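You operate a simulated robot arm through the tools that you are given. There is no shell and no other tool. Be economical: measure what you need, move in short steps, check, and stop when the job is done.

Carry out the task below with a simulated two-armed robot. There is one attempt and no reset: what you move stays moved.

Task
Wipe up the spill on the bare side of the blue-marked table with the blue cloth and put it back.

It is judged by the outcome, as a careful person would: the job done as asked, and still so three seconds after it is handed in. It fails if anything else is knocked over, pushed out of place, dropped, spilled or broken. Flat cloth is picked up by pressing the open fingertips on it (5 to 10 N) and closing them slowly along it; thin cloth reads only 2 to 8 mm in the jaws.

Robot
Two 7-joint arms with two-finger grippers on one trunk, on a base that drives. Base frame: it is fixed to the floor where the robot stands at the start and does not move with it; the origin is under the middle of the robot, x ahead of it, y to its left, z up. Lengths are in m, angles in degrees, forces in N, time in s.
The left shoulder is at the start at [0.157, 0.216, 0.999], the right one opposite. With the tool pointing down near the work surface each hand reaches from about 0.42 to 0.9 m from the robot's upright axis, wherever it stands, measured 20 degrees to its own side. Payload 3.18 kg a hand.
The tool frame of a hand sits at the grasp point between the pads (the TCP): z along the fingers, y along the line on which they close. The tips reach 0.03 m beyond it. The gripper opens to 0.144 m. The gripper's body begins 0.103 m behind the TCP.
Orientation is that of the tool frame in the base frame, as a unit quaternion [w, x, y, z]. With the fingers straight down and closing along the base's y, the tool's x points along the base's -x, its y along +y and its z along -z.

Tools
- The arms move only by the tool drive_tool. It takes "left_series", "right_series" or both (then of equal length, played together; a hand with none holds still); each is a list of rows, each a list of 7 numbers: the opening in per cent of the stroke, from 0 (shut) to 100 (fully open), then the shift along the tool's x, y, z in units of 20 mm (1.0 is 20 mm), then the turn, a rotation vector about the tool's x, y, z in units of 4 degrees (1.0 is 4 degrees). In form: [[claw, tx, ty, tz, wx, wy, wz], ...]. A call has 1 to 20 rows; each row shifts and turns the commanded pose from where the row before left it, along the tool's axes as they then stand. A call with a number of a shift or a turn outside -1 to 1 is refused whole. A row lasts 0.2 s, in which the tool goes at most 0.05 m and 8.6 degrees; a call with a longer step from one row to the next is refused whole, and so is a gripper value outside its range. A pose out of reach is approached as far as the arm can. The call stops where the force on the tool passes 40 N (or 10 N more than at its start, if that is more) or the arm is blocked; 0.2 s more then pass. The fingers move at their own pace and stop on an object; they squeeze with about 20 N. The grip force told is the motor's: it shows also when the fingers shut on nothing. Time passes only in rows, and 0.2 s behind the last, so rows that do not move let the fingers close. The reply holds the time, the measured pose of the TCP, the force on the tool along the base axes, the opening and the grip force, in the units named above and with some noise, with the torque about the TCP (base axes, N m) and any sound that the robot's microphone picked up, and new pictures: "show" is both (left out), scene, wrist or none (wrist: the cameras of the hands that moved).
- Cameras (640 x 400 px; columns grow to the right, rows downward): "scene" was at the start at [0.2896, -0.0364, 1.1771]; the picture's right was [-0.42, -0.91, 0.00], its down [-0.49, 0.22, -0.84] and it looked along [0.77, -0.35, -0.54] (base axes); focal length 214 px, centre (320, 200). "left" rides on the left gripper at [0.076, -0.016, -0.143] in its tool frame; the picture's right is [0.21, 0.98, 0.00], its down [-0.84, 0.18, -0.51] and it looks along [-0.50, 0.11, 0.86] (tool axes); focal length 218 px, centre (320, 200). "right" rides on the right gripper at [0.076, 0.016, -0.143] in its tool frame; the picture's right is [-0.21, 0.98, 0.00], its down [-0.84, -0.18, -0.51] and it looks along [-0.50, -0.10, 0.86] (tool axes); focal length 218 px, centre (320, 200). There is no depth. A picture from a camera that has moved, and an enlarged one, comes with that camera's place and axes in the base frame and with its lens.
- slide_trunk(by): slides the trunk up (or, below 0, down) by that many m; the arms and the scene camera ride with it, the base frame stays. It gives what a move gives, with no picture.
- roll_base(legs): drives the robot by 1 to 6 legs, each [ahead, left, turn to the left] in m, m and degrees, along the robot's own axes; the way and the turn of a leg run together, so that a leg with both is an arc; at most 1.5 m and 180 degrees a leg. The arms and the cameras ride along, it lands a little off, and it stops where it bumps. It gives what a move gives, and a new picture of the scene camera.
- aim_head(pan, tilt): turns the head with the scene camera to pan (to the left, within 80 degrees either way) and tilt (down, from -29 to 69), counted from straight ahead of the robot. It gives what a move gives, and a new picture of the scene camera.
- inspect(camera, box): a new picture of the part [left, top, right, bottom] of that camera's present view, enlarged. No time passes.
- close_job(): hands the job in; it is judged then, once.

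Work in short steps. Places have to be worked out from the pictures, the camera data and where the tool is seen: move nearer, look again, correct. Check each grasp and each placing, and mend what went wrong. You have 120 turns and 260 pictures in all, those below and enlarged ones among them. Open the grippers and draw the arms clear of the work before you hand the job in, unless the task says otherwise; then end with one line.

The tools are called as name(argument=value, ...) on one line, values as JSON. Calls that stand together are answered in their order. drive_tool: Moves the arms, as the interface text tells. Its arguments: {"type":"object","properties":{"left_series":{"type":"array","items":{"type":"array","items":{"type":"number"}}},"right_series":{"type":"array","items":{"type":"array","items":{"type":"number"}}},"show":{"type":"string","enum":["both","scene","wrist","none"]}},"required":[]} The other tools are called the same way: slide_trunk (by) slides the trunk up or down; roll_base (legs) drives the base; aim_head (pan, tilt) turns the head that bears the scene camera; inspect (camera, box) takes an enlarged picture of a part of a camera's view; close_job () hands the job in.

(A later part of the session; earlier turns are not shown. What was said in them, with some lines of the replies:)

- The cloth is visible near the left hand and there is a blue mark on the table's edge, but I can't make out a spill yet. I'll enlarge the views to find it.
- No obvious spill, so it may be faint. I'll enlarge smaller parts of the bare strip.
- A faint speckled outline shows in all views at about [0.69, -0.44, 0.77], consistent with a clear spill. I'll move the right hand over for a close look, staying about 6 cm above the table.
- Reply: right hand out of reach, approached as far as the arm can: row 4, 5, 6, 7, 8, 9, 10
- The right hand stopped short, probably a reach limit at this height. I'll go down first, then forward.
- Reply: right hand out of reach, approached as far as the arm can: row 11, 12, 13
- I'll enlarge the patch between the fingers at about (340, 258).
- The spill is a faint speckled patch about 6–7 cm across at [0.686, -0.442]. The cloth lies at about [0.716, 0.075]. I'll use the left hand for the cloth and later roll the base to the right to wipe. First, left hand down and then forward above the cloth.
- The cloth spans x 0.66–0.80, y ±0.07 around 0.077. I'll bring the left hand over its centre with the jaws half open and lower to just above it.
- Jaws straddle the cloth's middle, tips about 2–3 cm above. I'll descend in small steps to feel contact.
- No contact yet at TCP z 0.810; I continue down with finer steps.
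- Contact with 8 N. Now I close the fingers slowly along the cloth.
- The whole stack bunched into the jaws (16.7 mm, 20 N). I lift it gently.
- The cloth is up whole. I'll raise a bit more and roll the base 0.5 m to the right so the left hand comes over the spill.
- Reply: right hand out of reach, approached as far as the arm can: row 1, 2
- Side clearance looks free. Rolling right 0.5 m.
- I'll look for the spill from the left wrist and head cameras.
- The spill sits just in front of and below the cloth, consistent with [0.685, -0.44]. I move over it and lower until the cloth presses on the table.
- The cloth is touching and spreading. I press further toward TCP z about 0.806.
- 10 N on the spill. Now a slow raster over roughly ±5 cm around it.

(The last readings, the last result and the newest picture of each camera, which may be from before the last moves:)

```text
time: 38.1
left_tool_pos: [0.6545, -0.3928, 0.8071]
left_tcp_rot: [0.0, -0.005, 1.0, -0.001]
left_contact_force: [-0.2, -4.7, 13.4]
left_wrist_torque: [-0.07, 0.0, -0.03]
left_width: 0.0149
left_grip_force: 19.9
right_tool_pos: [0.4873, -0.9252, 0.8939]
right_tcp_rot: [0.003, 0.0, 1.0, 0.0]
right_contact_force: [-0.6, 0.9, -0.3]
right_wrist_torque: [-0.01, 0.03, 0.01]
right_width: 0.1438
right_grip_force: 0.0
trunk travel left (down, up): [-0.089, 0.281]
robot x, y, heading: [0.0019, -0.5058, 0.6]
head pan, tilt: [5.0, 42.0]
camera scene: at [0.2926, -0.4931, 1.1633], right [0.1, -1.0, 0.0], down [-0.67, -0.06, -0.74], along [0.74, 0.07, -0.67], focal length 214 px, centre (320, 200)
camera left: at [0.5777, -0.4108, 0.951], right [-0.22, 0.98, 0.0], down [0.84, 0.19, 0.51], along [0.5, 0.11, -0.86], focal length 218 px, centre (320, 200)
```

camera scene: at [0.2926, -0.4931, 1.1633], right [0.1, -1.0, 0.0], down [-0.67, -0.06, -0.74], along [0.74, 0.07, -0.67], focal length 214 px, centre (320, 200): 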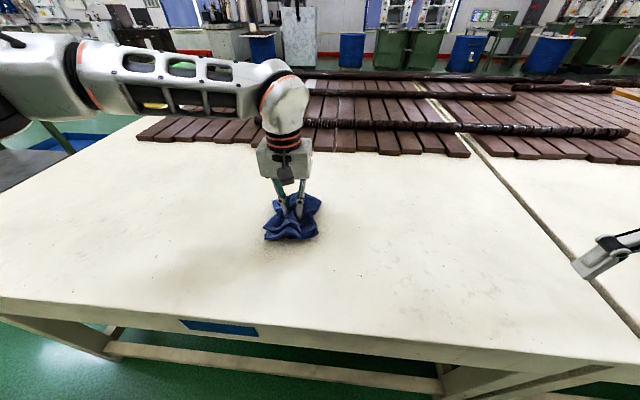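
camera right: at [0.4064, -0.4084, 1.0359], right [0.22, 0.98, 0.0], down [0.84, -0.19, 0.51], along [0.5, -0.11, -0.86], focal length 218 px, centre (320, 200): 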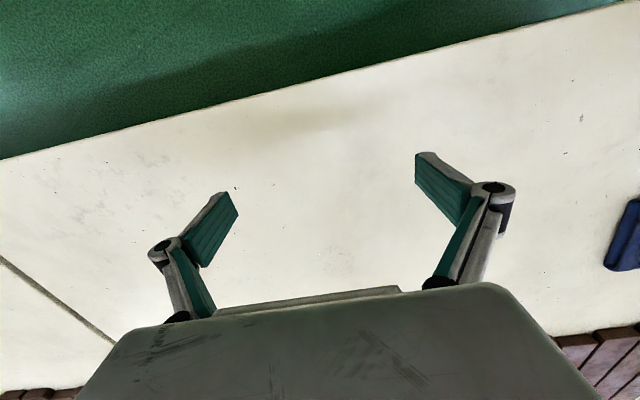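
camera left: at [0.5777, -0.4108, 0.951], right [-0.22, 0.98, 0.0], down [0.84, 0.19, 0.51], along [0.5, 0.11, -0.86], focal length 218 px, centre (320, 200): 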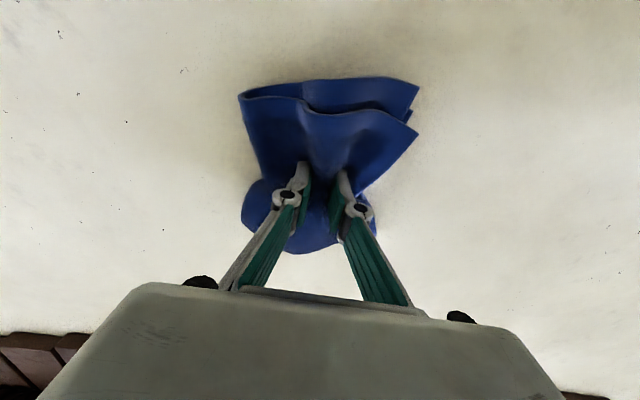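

Raster done under 10–13 N. I lift and move aside to look at the table where the spill was.

drive_tool(left_series=[[0, 0, 0, -0.5, 0, 0, 0], [0, 0, 0, -1, 0, 0, 0], [0, 0, 0, -1, 0, 0, 0], [0, 0, 0, -1, 0, 0, 0], [0, 0, 0, -1, 0, 0, 0], [0, -0.5, 1, 0, 0, 0, 0], [0, -0.5, 1, 0, 0, 0, 0], [0, 0, 1, 0, 0, 0, 0], [0, 0, 1, 0, 0, 0, 0], [0, 0, 1, 0, 0, 0, 0]], show="wrist")

inspect(camera="scene", box=[240, 150, 400, 250])

inspect(camera="left", box=[0, 100, 240, 250])

```text
time: 40.3
left_tool_pos: [0.6738, -0.293, 0.8964]
left_tcp_rot: [0.0, -0.006, 1.0, 0.0]
left_contact_force: [0.0, 0.2, -0.2]
left_wrist_torque: [0.03, 0.0, -0.02]
left_width: 0.015
left_grip_force: 19.9
right_tool_pos: [0.4879, -0.9247, 0.8937]
right_tcp_rot: [0.002, 0.001, 1.0, 0.0]
right_contact_force: [-0.6, -1.1, 0.3]
right_wrist_torque: [-0.02, 0.03, 0.01]
right_width: 0.144
right_grip_force: 0.0
trunk travel left (down, up): [-0.089, 0.281]
robot x, y, heading: [0.0023, -0.5002, 0.4]
head pan, tilt: [5.0, 42.0]
camera left: at [0.5973, -0.3102, 1.0401], right [-0.22, 0.98, 0.0], down [0.84, 0.19, 0.51], along [0.49, 0.11, -0.86], focal length 218 px, centre (320, 200)
```

left: 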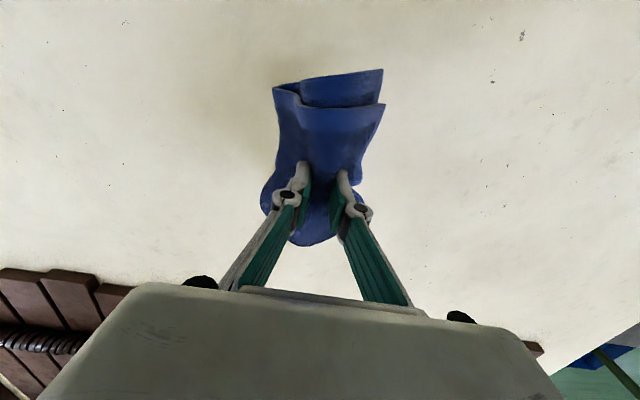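

```text
4.00 times, centred on (320, 200) of scene
camera zoom: at [0.2936, -0.4923, 1.163], right [0.1, -1.0, 0.0], down [-0.67, -0.06, -0.74], along [0.74, 0.07, -0.67], focal length 858 px, centre (320, 200)
```

zoom: 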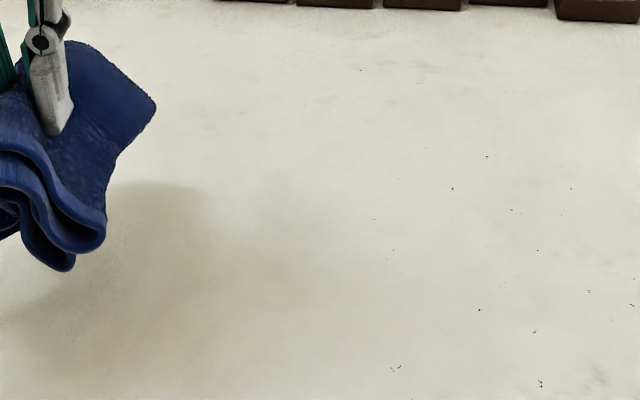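

```text
2.67 times, centred on (120, 175) of left
camera zoom: at [0.5973, -0.3102, 1.0401], right [-0.22, 0.98, 0.0], down [0.84, 0.19, 0.51], along [0.49, 0.11, -0.86], focal length 582 px, centre (853, 267)
```

zoom: 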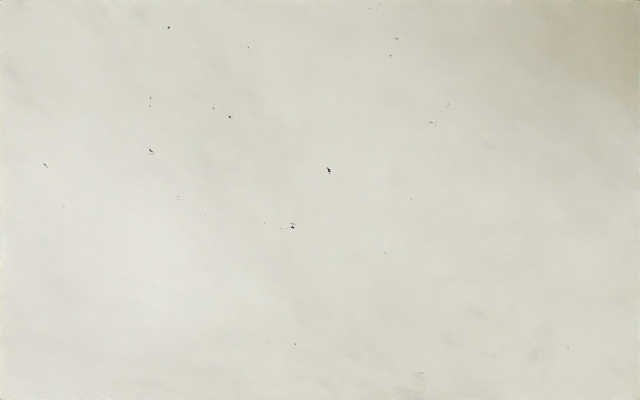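

The spot is clean now. I roll back 0.5 m to the left to return the cloth, then check the table again from there.

roll_base(legs=[[0, 0.5, -0.4]])

aim_head(pan=-45, tilt=38)

inspect(camera="scene", box=[140, 130, 380, 280])

inspect(camera="right", box=[220, 150, 460, 300])

```text
time: 45.1
left_tool_pos: [0.6713, 0.196, 0.8959]
left_tcp_rot: [0.001, -0.003, 1.0, 0.0]
left_contact_force: [0.5, -0.2, -0.8]
left_wrist_torque: [-0.01, 0.01, -0.06]
left_width: 0.0153
left_grip_force: 20.0
right_tool_pos: [0.4843, -0.4353, 0.8933]
right_tcp_rot: [0.003, 0.002, 1.0, 0.001]
right_contact_force: [-0.3, 0.0, 0.7]
right_wrist_torque: [-0.01, -0.01, -0.02]
right_width: 0.1439
right_grip_force: 0.0
trunk travel left (down, up): [-0.089, 0.281]
robot x, y, heading: [0.0011, -0.0141, 0.4]
head pan, tilt: [5.0, 42.0]
camera scene: at [0.2906, -0.0023, 1.163], right [0.09, -1.0, 0.0], down [-0.67, -0.06, -0.74], along [0.74, 0.07, -0.67], focal length 214 px, centre (320, 200)
```

scene: 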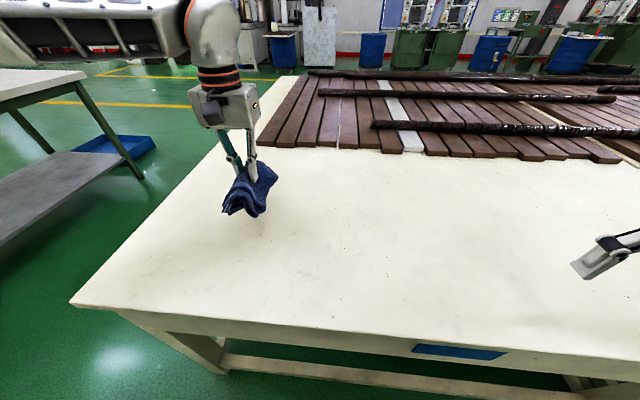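

```text
time: 46.3
left_tool_pos: [0.6706, 0.1953, 0.8971]
left_tcp_rot: [-0.001, -0.003, 1.0, 0.0]
left_contact_force: [0.3, 0.7, -0.1]
left_wrist_torque: [0.0, 0.04, 0.0]
left_width: 0.0152
left_grip_force: 20.0
right_tool_pos: [0.4851, -0.4356, 0.8932]
right_tcp_rot: [0.002, 0.002, 1.0, 0.0]
right_contact_force: [-0.2, 0.0, -0.9]
right_wrist_torque: [0.03, -0.05, 0.0]
right_width: 0.1438
right_grip_force: 0.1
trunk travel left (down, up): [-0.089, 0.281]
robot x, y, heading: [-0.0045, -0.0081, 0.1]
head pan, tilt: [-45.0, 38.0]
camera scene: at [0.2687, -0.0708, 1.1689], right [-0.7, -0.71, 0.0], down [-0.44, 0.43, -0.79], along [0.56, -0.55, -0.62], focal length 214 px, centre (320, 200)
```

scene: 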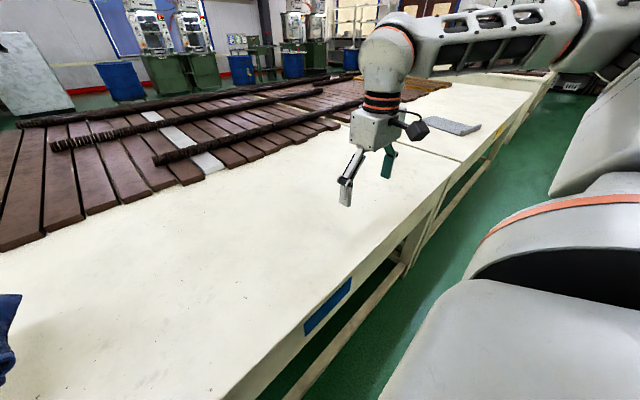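

```text
2.67 times, centred on (260, 205) of scene
camera zoom: at [0.2687, -0.0708, 1.1689], right [-0.7, -0.71, 0.0], down [-0.44, 0.43, -0.79], along [0.56, -0.55, -0.62], focal length 572 px, centre (480, 187)
```

zoom: 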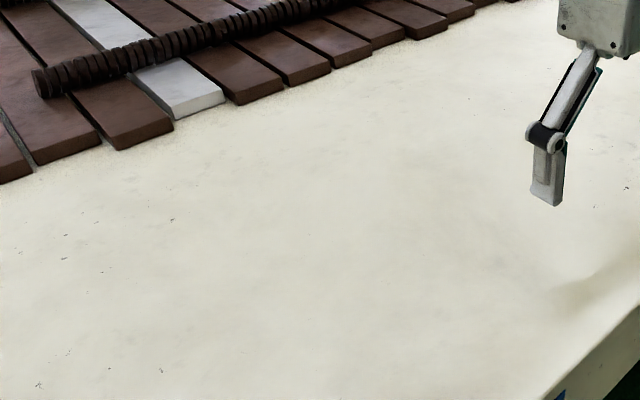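

```text
2.67 times, centred on (340, 225) of right
camera zoom: at [0.4073, -0.4183, 1.0358], right [0.21, 0.98, 0.0], down [0.84, -0.18, 0.51], along [0.5, -0.11, -0.86], focal length 582 px, centre (267, 133)
```

zoom: 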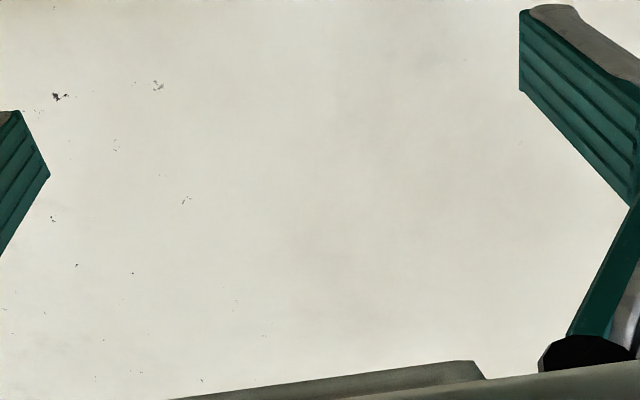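

The speckled patch is gone in both views. Now I bring the cloth back over [0.717, 0.077] and lower it.

drive_tool(left_series=[[0, -0.4, -1, 0, 0, 0, 0], [0, -0.4, -1, 0, 0, 0, 0], [0, -0.4, -1, 0, 0, 0, 0], [0, -0.4, -1, 0, 0, 0, 0], [0, -0.4, -1, 0, 0, 0, 0], [0, -0.3, -0.9, 0, 0, 0, 0], [0, 0, 0, 0, 0, 0, 0], [0, 0, 0, 0.8, 0, 0, 0], [0, 0, 0, 0.8, 0, 0, 0], [0, 0, 0, 0.8, 0, 0, 0], [0, 0, 0, 0.6, 0, 0, 0], [0, 0, 0, 0.6, 0, 0, 0], [0, 0, 0, 0.4, 0, 0, 0], [0, 0, 0, 0, 0, 0, 0]])

aim_head(pan=0, tilt=40)

```text
time: 49.3
left_tool_pos: [0.718, 0.0783, 0.8177]
left_tcp_rot: [0.0, -0.003, 1.0, -0.001]
left_contact_force: [-0.5, -1.2, 1.4]
left_wrist_torque: [-0.01, -0.01, 0.0]
left_width: 0.0152
left_grip_force: 19.8
right_tool_pos: [0.4841, -0.4355, 0.8936]
right_tcp_rot: [0.002, 0.003, 1.0, 0.0]
right_contact_force: [0.2, -0.8, -0.1]
right_wrist_torque: [0.03, 0.0, 0.02]
right_width: 0.144
right_grip_force: 0.0
trunk travel left (down, up): [-0.089, 0.281]
robot x, y, heading: [-0.0001, -0.0086, 0.2]
head pan, tilt: [-45.0, 38.0]
camera scene: at [0.2684, -0.0709, 1.169], right [-0.7, -0.71, 0.0], down [-0.44, 0.43, -0.79], along [0.56, -0.55, -0.62], focal length 214 px, centre (320, 200)
camera left: at [0.6421, 0.0607, 0.9609], right [-0.22, 0.98, 0.0], down [0.84, 0.19, 0.51], along [0.5, 0.11, -0.86], focal length 218 px, centre (320, 200)
```

scene: 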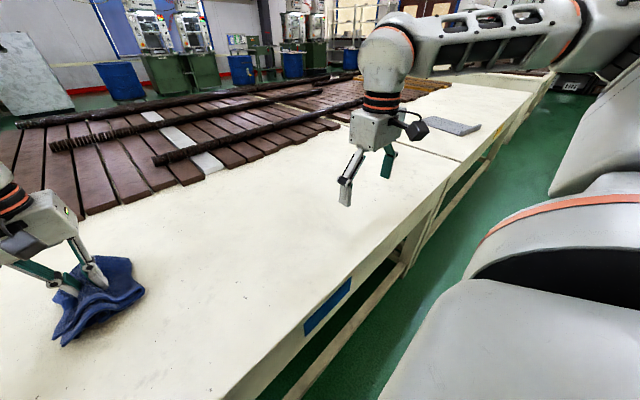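
left: 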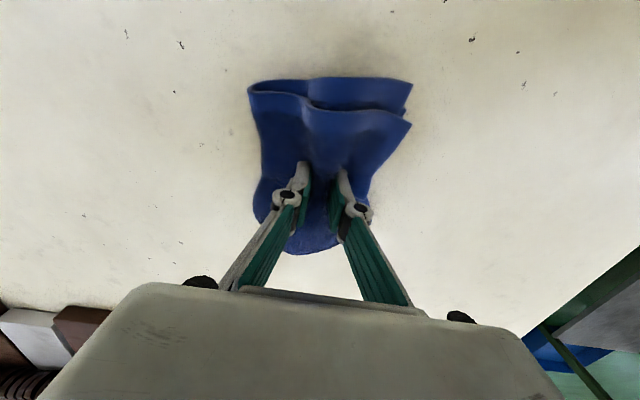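

```text
time: 50.4
left_tool_pos: [0.7191, 0.0785, 0.8188]
left_tcp_rot: [-0.001, -0.003, 1.0, -0.001]
left_contact_force: [-0.6, -1.0, 1.4]
left_wrist_torque: [0.03, -0.02, 0.0]
left_width: 0.015
left_grip_force: 19.7
right_tool_pos: [0.4844, -0.4343, 0.893]
right_tcp_rot: [0.003, 0.002, 1.0, 0.0]
right_contact_force: [-0.3, 0.4, -0.2]
right_wrist_torque: [0.0, -0.01, -0.01]
right_width: 0.1439
right_grip_force: 0.1
trunk travel left (down, up): [-0.089, 0.281]
robot x, y, heading: [-0.0006, -0.0115, -0.1]
head pan, tilt: [0.0, 40.0]
camera scene: at [0.2922, -0.0099, 1.166], right [0.0, -1.0, 0.0], down [-0.64, 0.0, -0.77], along [0.77, 0.0, -0.64], focal length 214 px, centre (320, 200)
```

scene: 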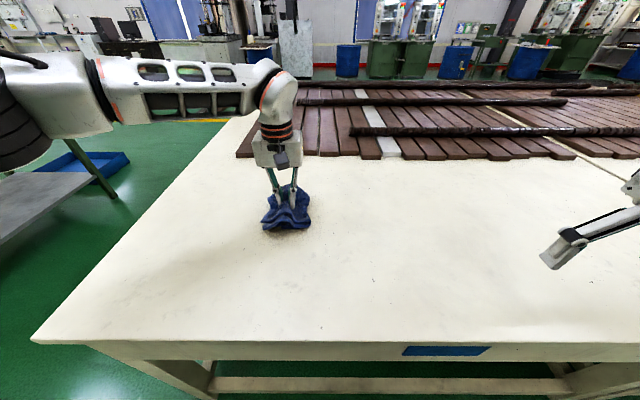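

In place. I press it down as at the pick-up and open slowly along the table so the pinched fold spreads back flat.

drive_tool(left_series=[[0, 0, 0, 0.3, 0, 0, 0], [0, 0, 0, 0.3, 0, 0, 0], [0, 0, 0, 0, 0, 0, 0], [14, 0, 0, 0, 0, 0, 0], [18, 0, 0, 0, 0, 0, 0], [22, 0, 0, 0, 0, 0, 0], [26, 0, 0, 0, 0, 0, 0], [30, 0, 0, 0, 0, 0, 0], [34, 0, 0, 0, 0, 0, 0], [38, 0, 0, 0, 0, 0, 0], [42, 0, 0, 0, 0, 0, 0], [46, 0, 0, 0, 0, 0, 0], [50, 0, 0, 0, 0, 0, 0], [54, 0, 0, 0, 0, 0, 0], [54, 0, 0, 0, 0, 0, 0]])

```text
time: 53.6
left_tool_pos: [0.7179, 0.0776, 0.8062]
left_tcp_rot: [-0.001, -0.004, 1.0, -0.001]
left_contact_force: [-0.3, 0.0, 3.3]
left_wrist_torque: [0.0, 0.03, -0.02]
left_width: 0.0767
left_grip_force: 4.8
right_tool_pos: [0.4839, -0.4344, 0.8939]
right_tcp_rot: [0.003, 0.002, 1.0, 0.0]
right_contact_force: [-0.1, -0.2, 0.8]
right_wrist_torque: [-0.03, 0.02, 0.01]
right_width: 0.1439
right_grip_force: 0.1
trunk travel left (down, up): [-0.089, 0.281]
robot x, y, heading: [0.0008, -0.0114, 0.3]
head pan, tilt: [0.0, 40.0]
camera scene: at [0.292, -0.0098, 1.166], right [0.0, -1.0, 0.0], down [-0.64, 0.0, -0.77], along [0.77, 0.0, -0.64], focal length 214 px, centre (320, 200)
camera left: at [0.6418, 0.0605, 0.9486], right [-0.22, 0.98, 0.0], down [0.84, 0.19, 0.51], along [0.5, 0.11, -0.86], focal length 218 px, centre (320, 200)
```

scene: 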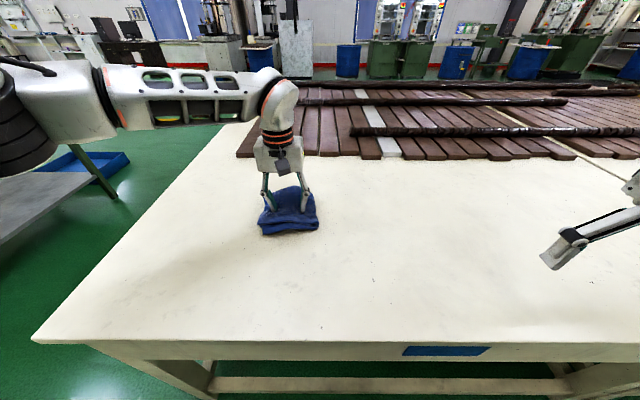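
left: 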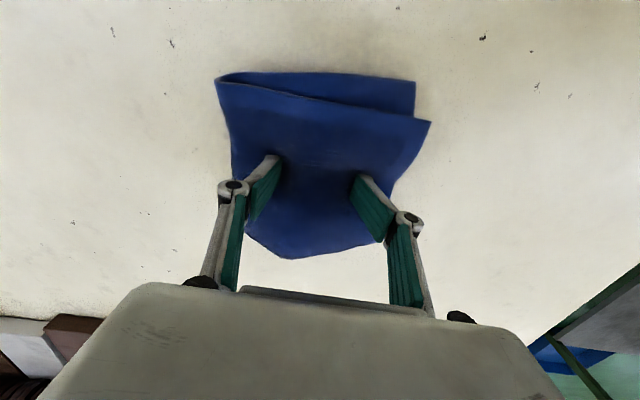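

The cloth spread back nearly flat. I lift straight up and then draw the arm back.

drive_tool(left_series=[[54, 0, 0, -0.3, 0, 0, 0], [54, 0, 0, -0.7, 0, 0, 0], [54, 0, 0, -1, 0, 0, 0], [54, 0, 0, -1, 0, 0, 0], [54, 0, 0, -1, 0, 0, 0], [60, 1, 0, -1, 0, 0, 0], [70, 1, 0, 0, 0, 0, 0], [80, 1, 0, 0, 0, 0, 0], [100, 1, 0, 0, 0, 0, 0], [100, 1, 0, 0, 0, 0, 0], [100, 1, 0, 0, 0, 0, 0], [100, 0, 0, 0, 0, 0, 0]])

inspect(camera="scene", box=[210, 160, 370, 260])

```text
time: 56.2
left_tool_pos: [0.5989, 0.0769, 0.9052]
left_tcp_rot: [0.0, -0.004, 1.0, -0.001]
left_contact_force: [0.5, -0.2, 0.6]
left_wrist_torque: [0.03, 0.01, -0.01]
left_width: 0.1438
left_grip_force: 0.0
right_tool_pos: [0.4843, -0.4353, 0.8923]
right_tcp_rot: [0.003, 0.002, 1.0, -0.001]
right_contact_force: [-0.4, -0.2, 0.0]
right_wrist_torque: [-0.02, -0.02, -0.04]
right_width: 0.1438
right_grip_force: 0.0
trunk travel left (down, up): [-0.089, 0.281]
robot x, y, heading: [0.0, -0.0111, 0.2]
head pan, tilt: [0.0, 40.0]
camera scene: at [0.2925, -0.0098, 1.1658], right [0.0, -1.0, 0.0], down [-0.64, 0.0, -0.77], along [0.77, 0.0, -0.64], focal length 214 px, centre (320, 200)
camera left: at [0.5213, 0.0599, 1.0489], right [-0.22, 0.98, 0.0], down [0.84, 0.19, 0.51], along [0.49, 0.11, -0.86], focal length 218 px, centre (320, 200)
```

scene: 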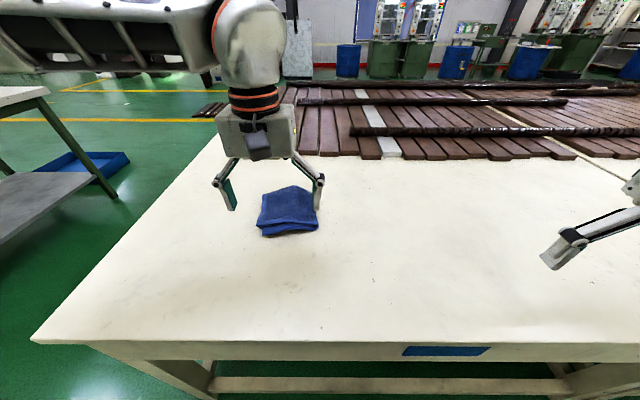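
left: 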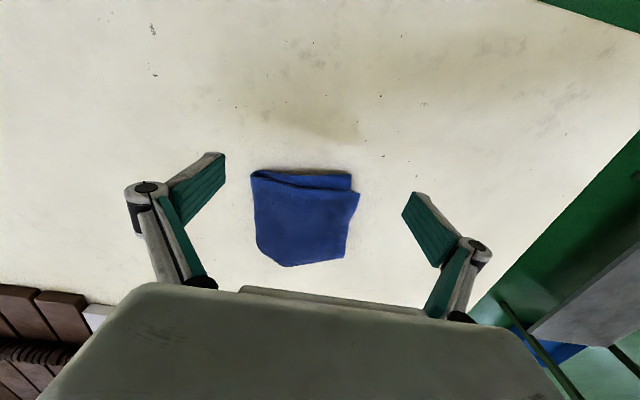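

```text
4.00 times, centred on (290, 210) of scene
camera zoom: at [0.2925, -0.0098, 1.1658], right [0.0, -1.0, 0.0], down [-0.64, 0.0, -0.77], along [0.77, 0.0, -0.64], focal length 858 px, centre (440, 160)
```

zoom: 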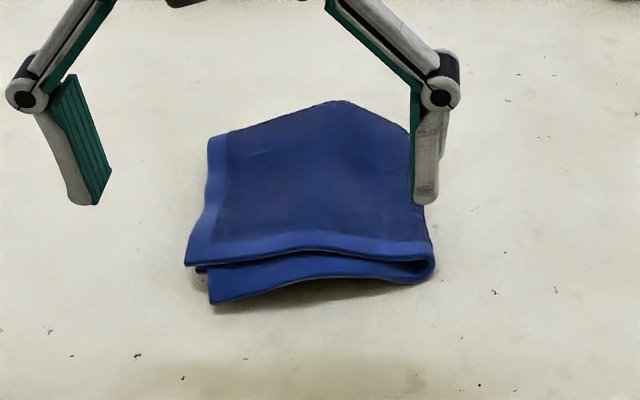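

The cloth lies flat and folded in its original place. I draw the left arm up and back, then take a last look at the table surface.

drive_tool(left_series=[[100, 1, 0, -1, 0, 0, 0], [100, 1, 0, -1, 0, 0, 0], [100, 1, 0, -1, 0, 0, 0], [100, 1, 0, -1, 0, 0, 0], [100, 1, 0, -1, 0, 0, 0], [100, 0, 0, -1, 0, 0, 0], [100, 0, 0, 0, 0, 0, 0]], show="both")

inspect(camera="scene", box=[300, 150, 620, 350])

inspect(camera="scene", box=[60, 200, 380, 400])

```text
time: 57.8
left_tool_pos: [0.4978, 0.0769, 1.026]
left_tcp_rot: [-0.001, -0.004, 1.0, 0.0]
left_contact_force: [-0.6, 0.2, -0.6]
left_wrist_torque: [-0.02, 0.01, -0.02]
left_width: 0.1436
left_grip_force: 0.1
right_tool_pos: [0.4838, -0.4349, 0.8933]
right_tcp_rot: [0.003, 0.002, 1.0, 0.0]
right_contact_force: [-0.6, -0.9, -0.5]
right_wrist_torque: [0.01, -0.01, 0.0]
right_width: 0.144
right_grip_force: 0.1
trunk travel left (down, up): [-0.089, 0.281]
robot x, y, heading: [-0.003, -0.0135, 0.1]
head pan, tilt: [0.0, 40.0]
camera scene: at [0.2925, -0.0097, 1.1658], right [0.0, -1.0, 0.0], down [-0.64, 0.0, -0.77], along [0.77, 0.0, -0.64], focal length 214 px, centre (320, 200)
camera left: at [0.4217, 0.0603, 1.1692], right [-0.22, 0.98, 0.0], down [0.84, 0.19, 0.51], along [0.49, 0.11, -0.86], focal length 218 px, centre (320, 200)
```

scene: 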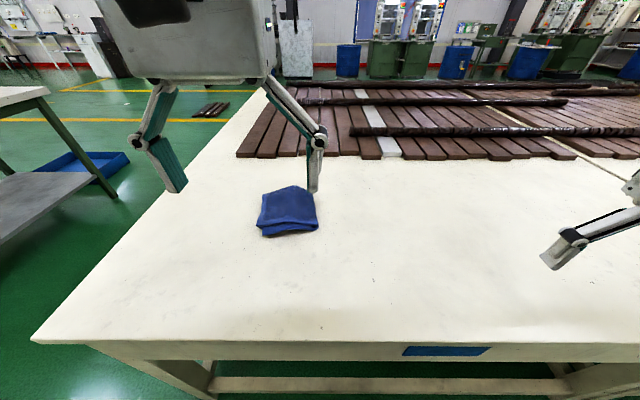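
left: 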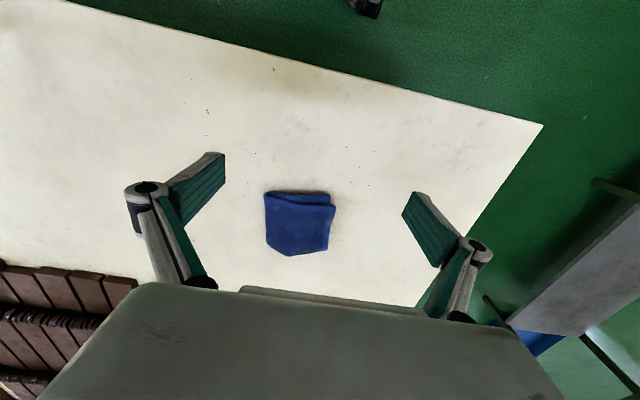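

```text
2.00 times, centred on (460, 250) of scene
camera zoom: at [0.2925, -0.0097, 1.1658], right [0.0, -1.0, 0.0], down [-0.64, 0.0, -0.77], along [0.77, 0.0, -0.64], focal length 429 px, centre (40, 100)
```

zoom: 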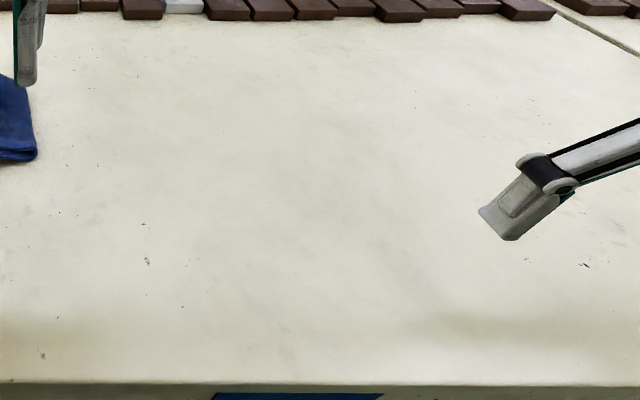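

```text
2.00 times, centred on (220, 300) of scene
camera zoom: at [0.2925, -0.0097, 1.1658], right [0.0, -1.0, 0.0], down [-0.64, 0.0, -0.77], along [0.77, 0.0, -0.64], focal length 429 px, centre (520, 0)
```

zoom: 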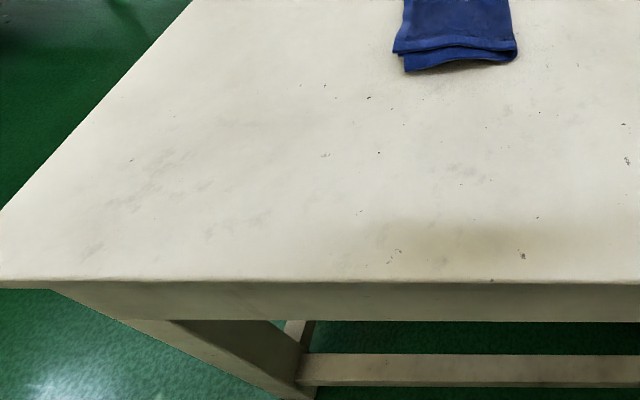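

The table is clean apart from its normal scuffs, the cloth is back in its place, and both grippers are open and clear. Handing in.

close_job()

```text
The job is handed in.
```

I wiped up the spill on the bare side of the blue-marked table and put the blue cloth back, folded flat where it was; nothing else was touched.
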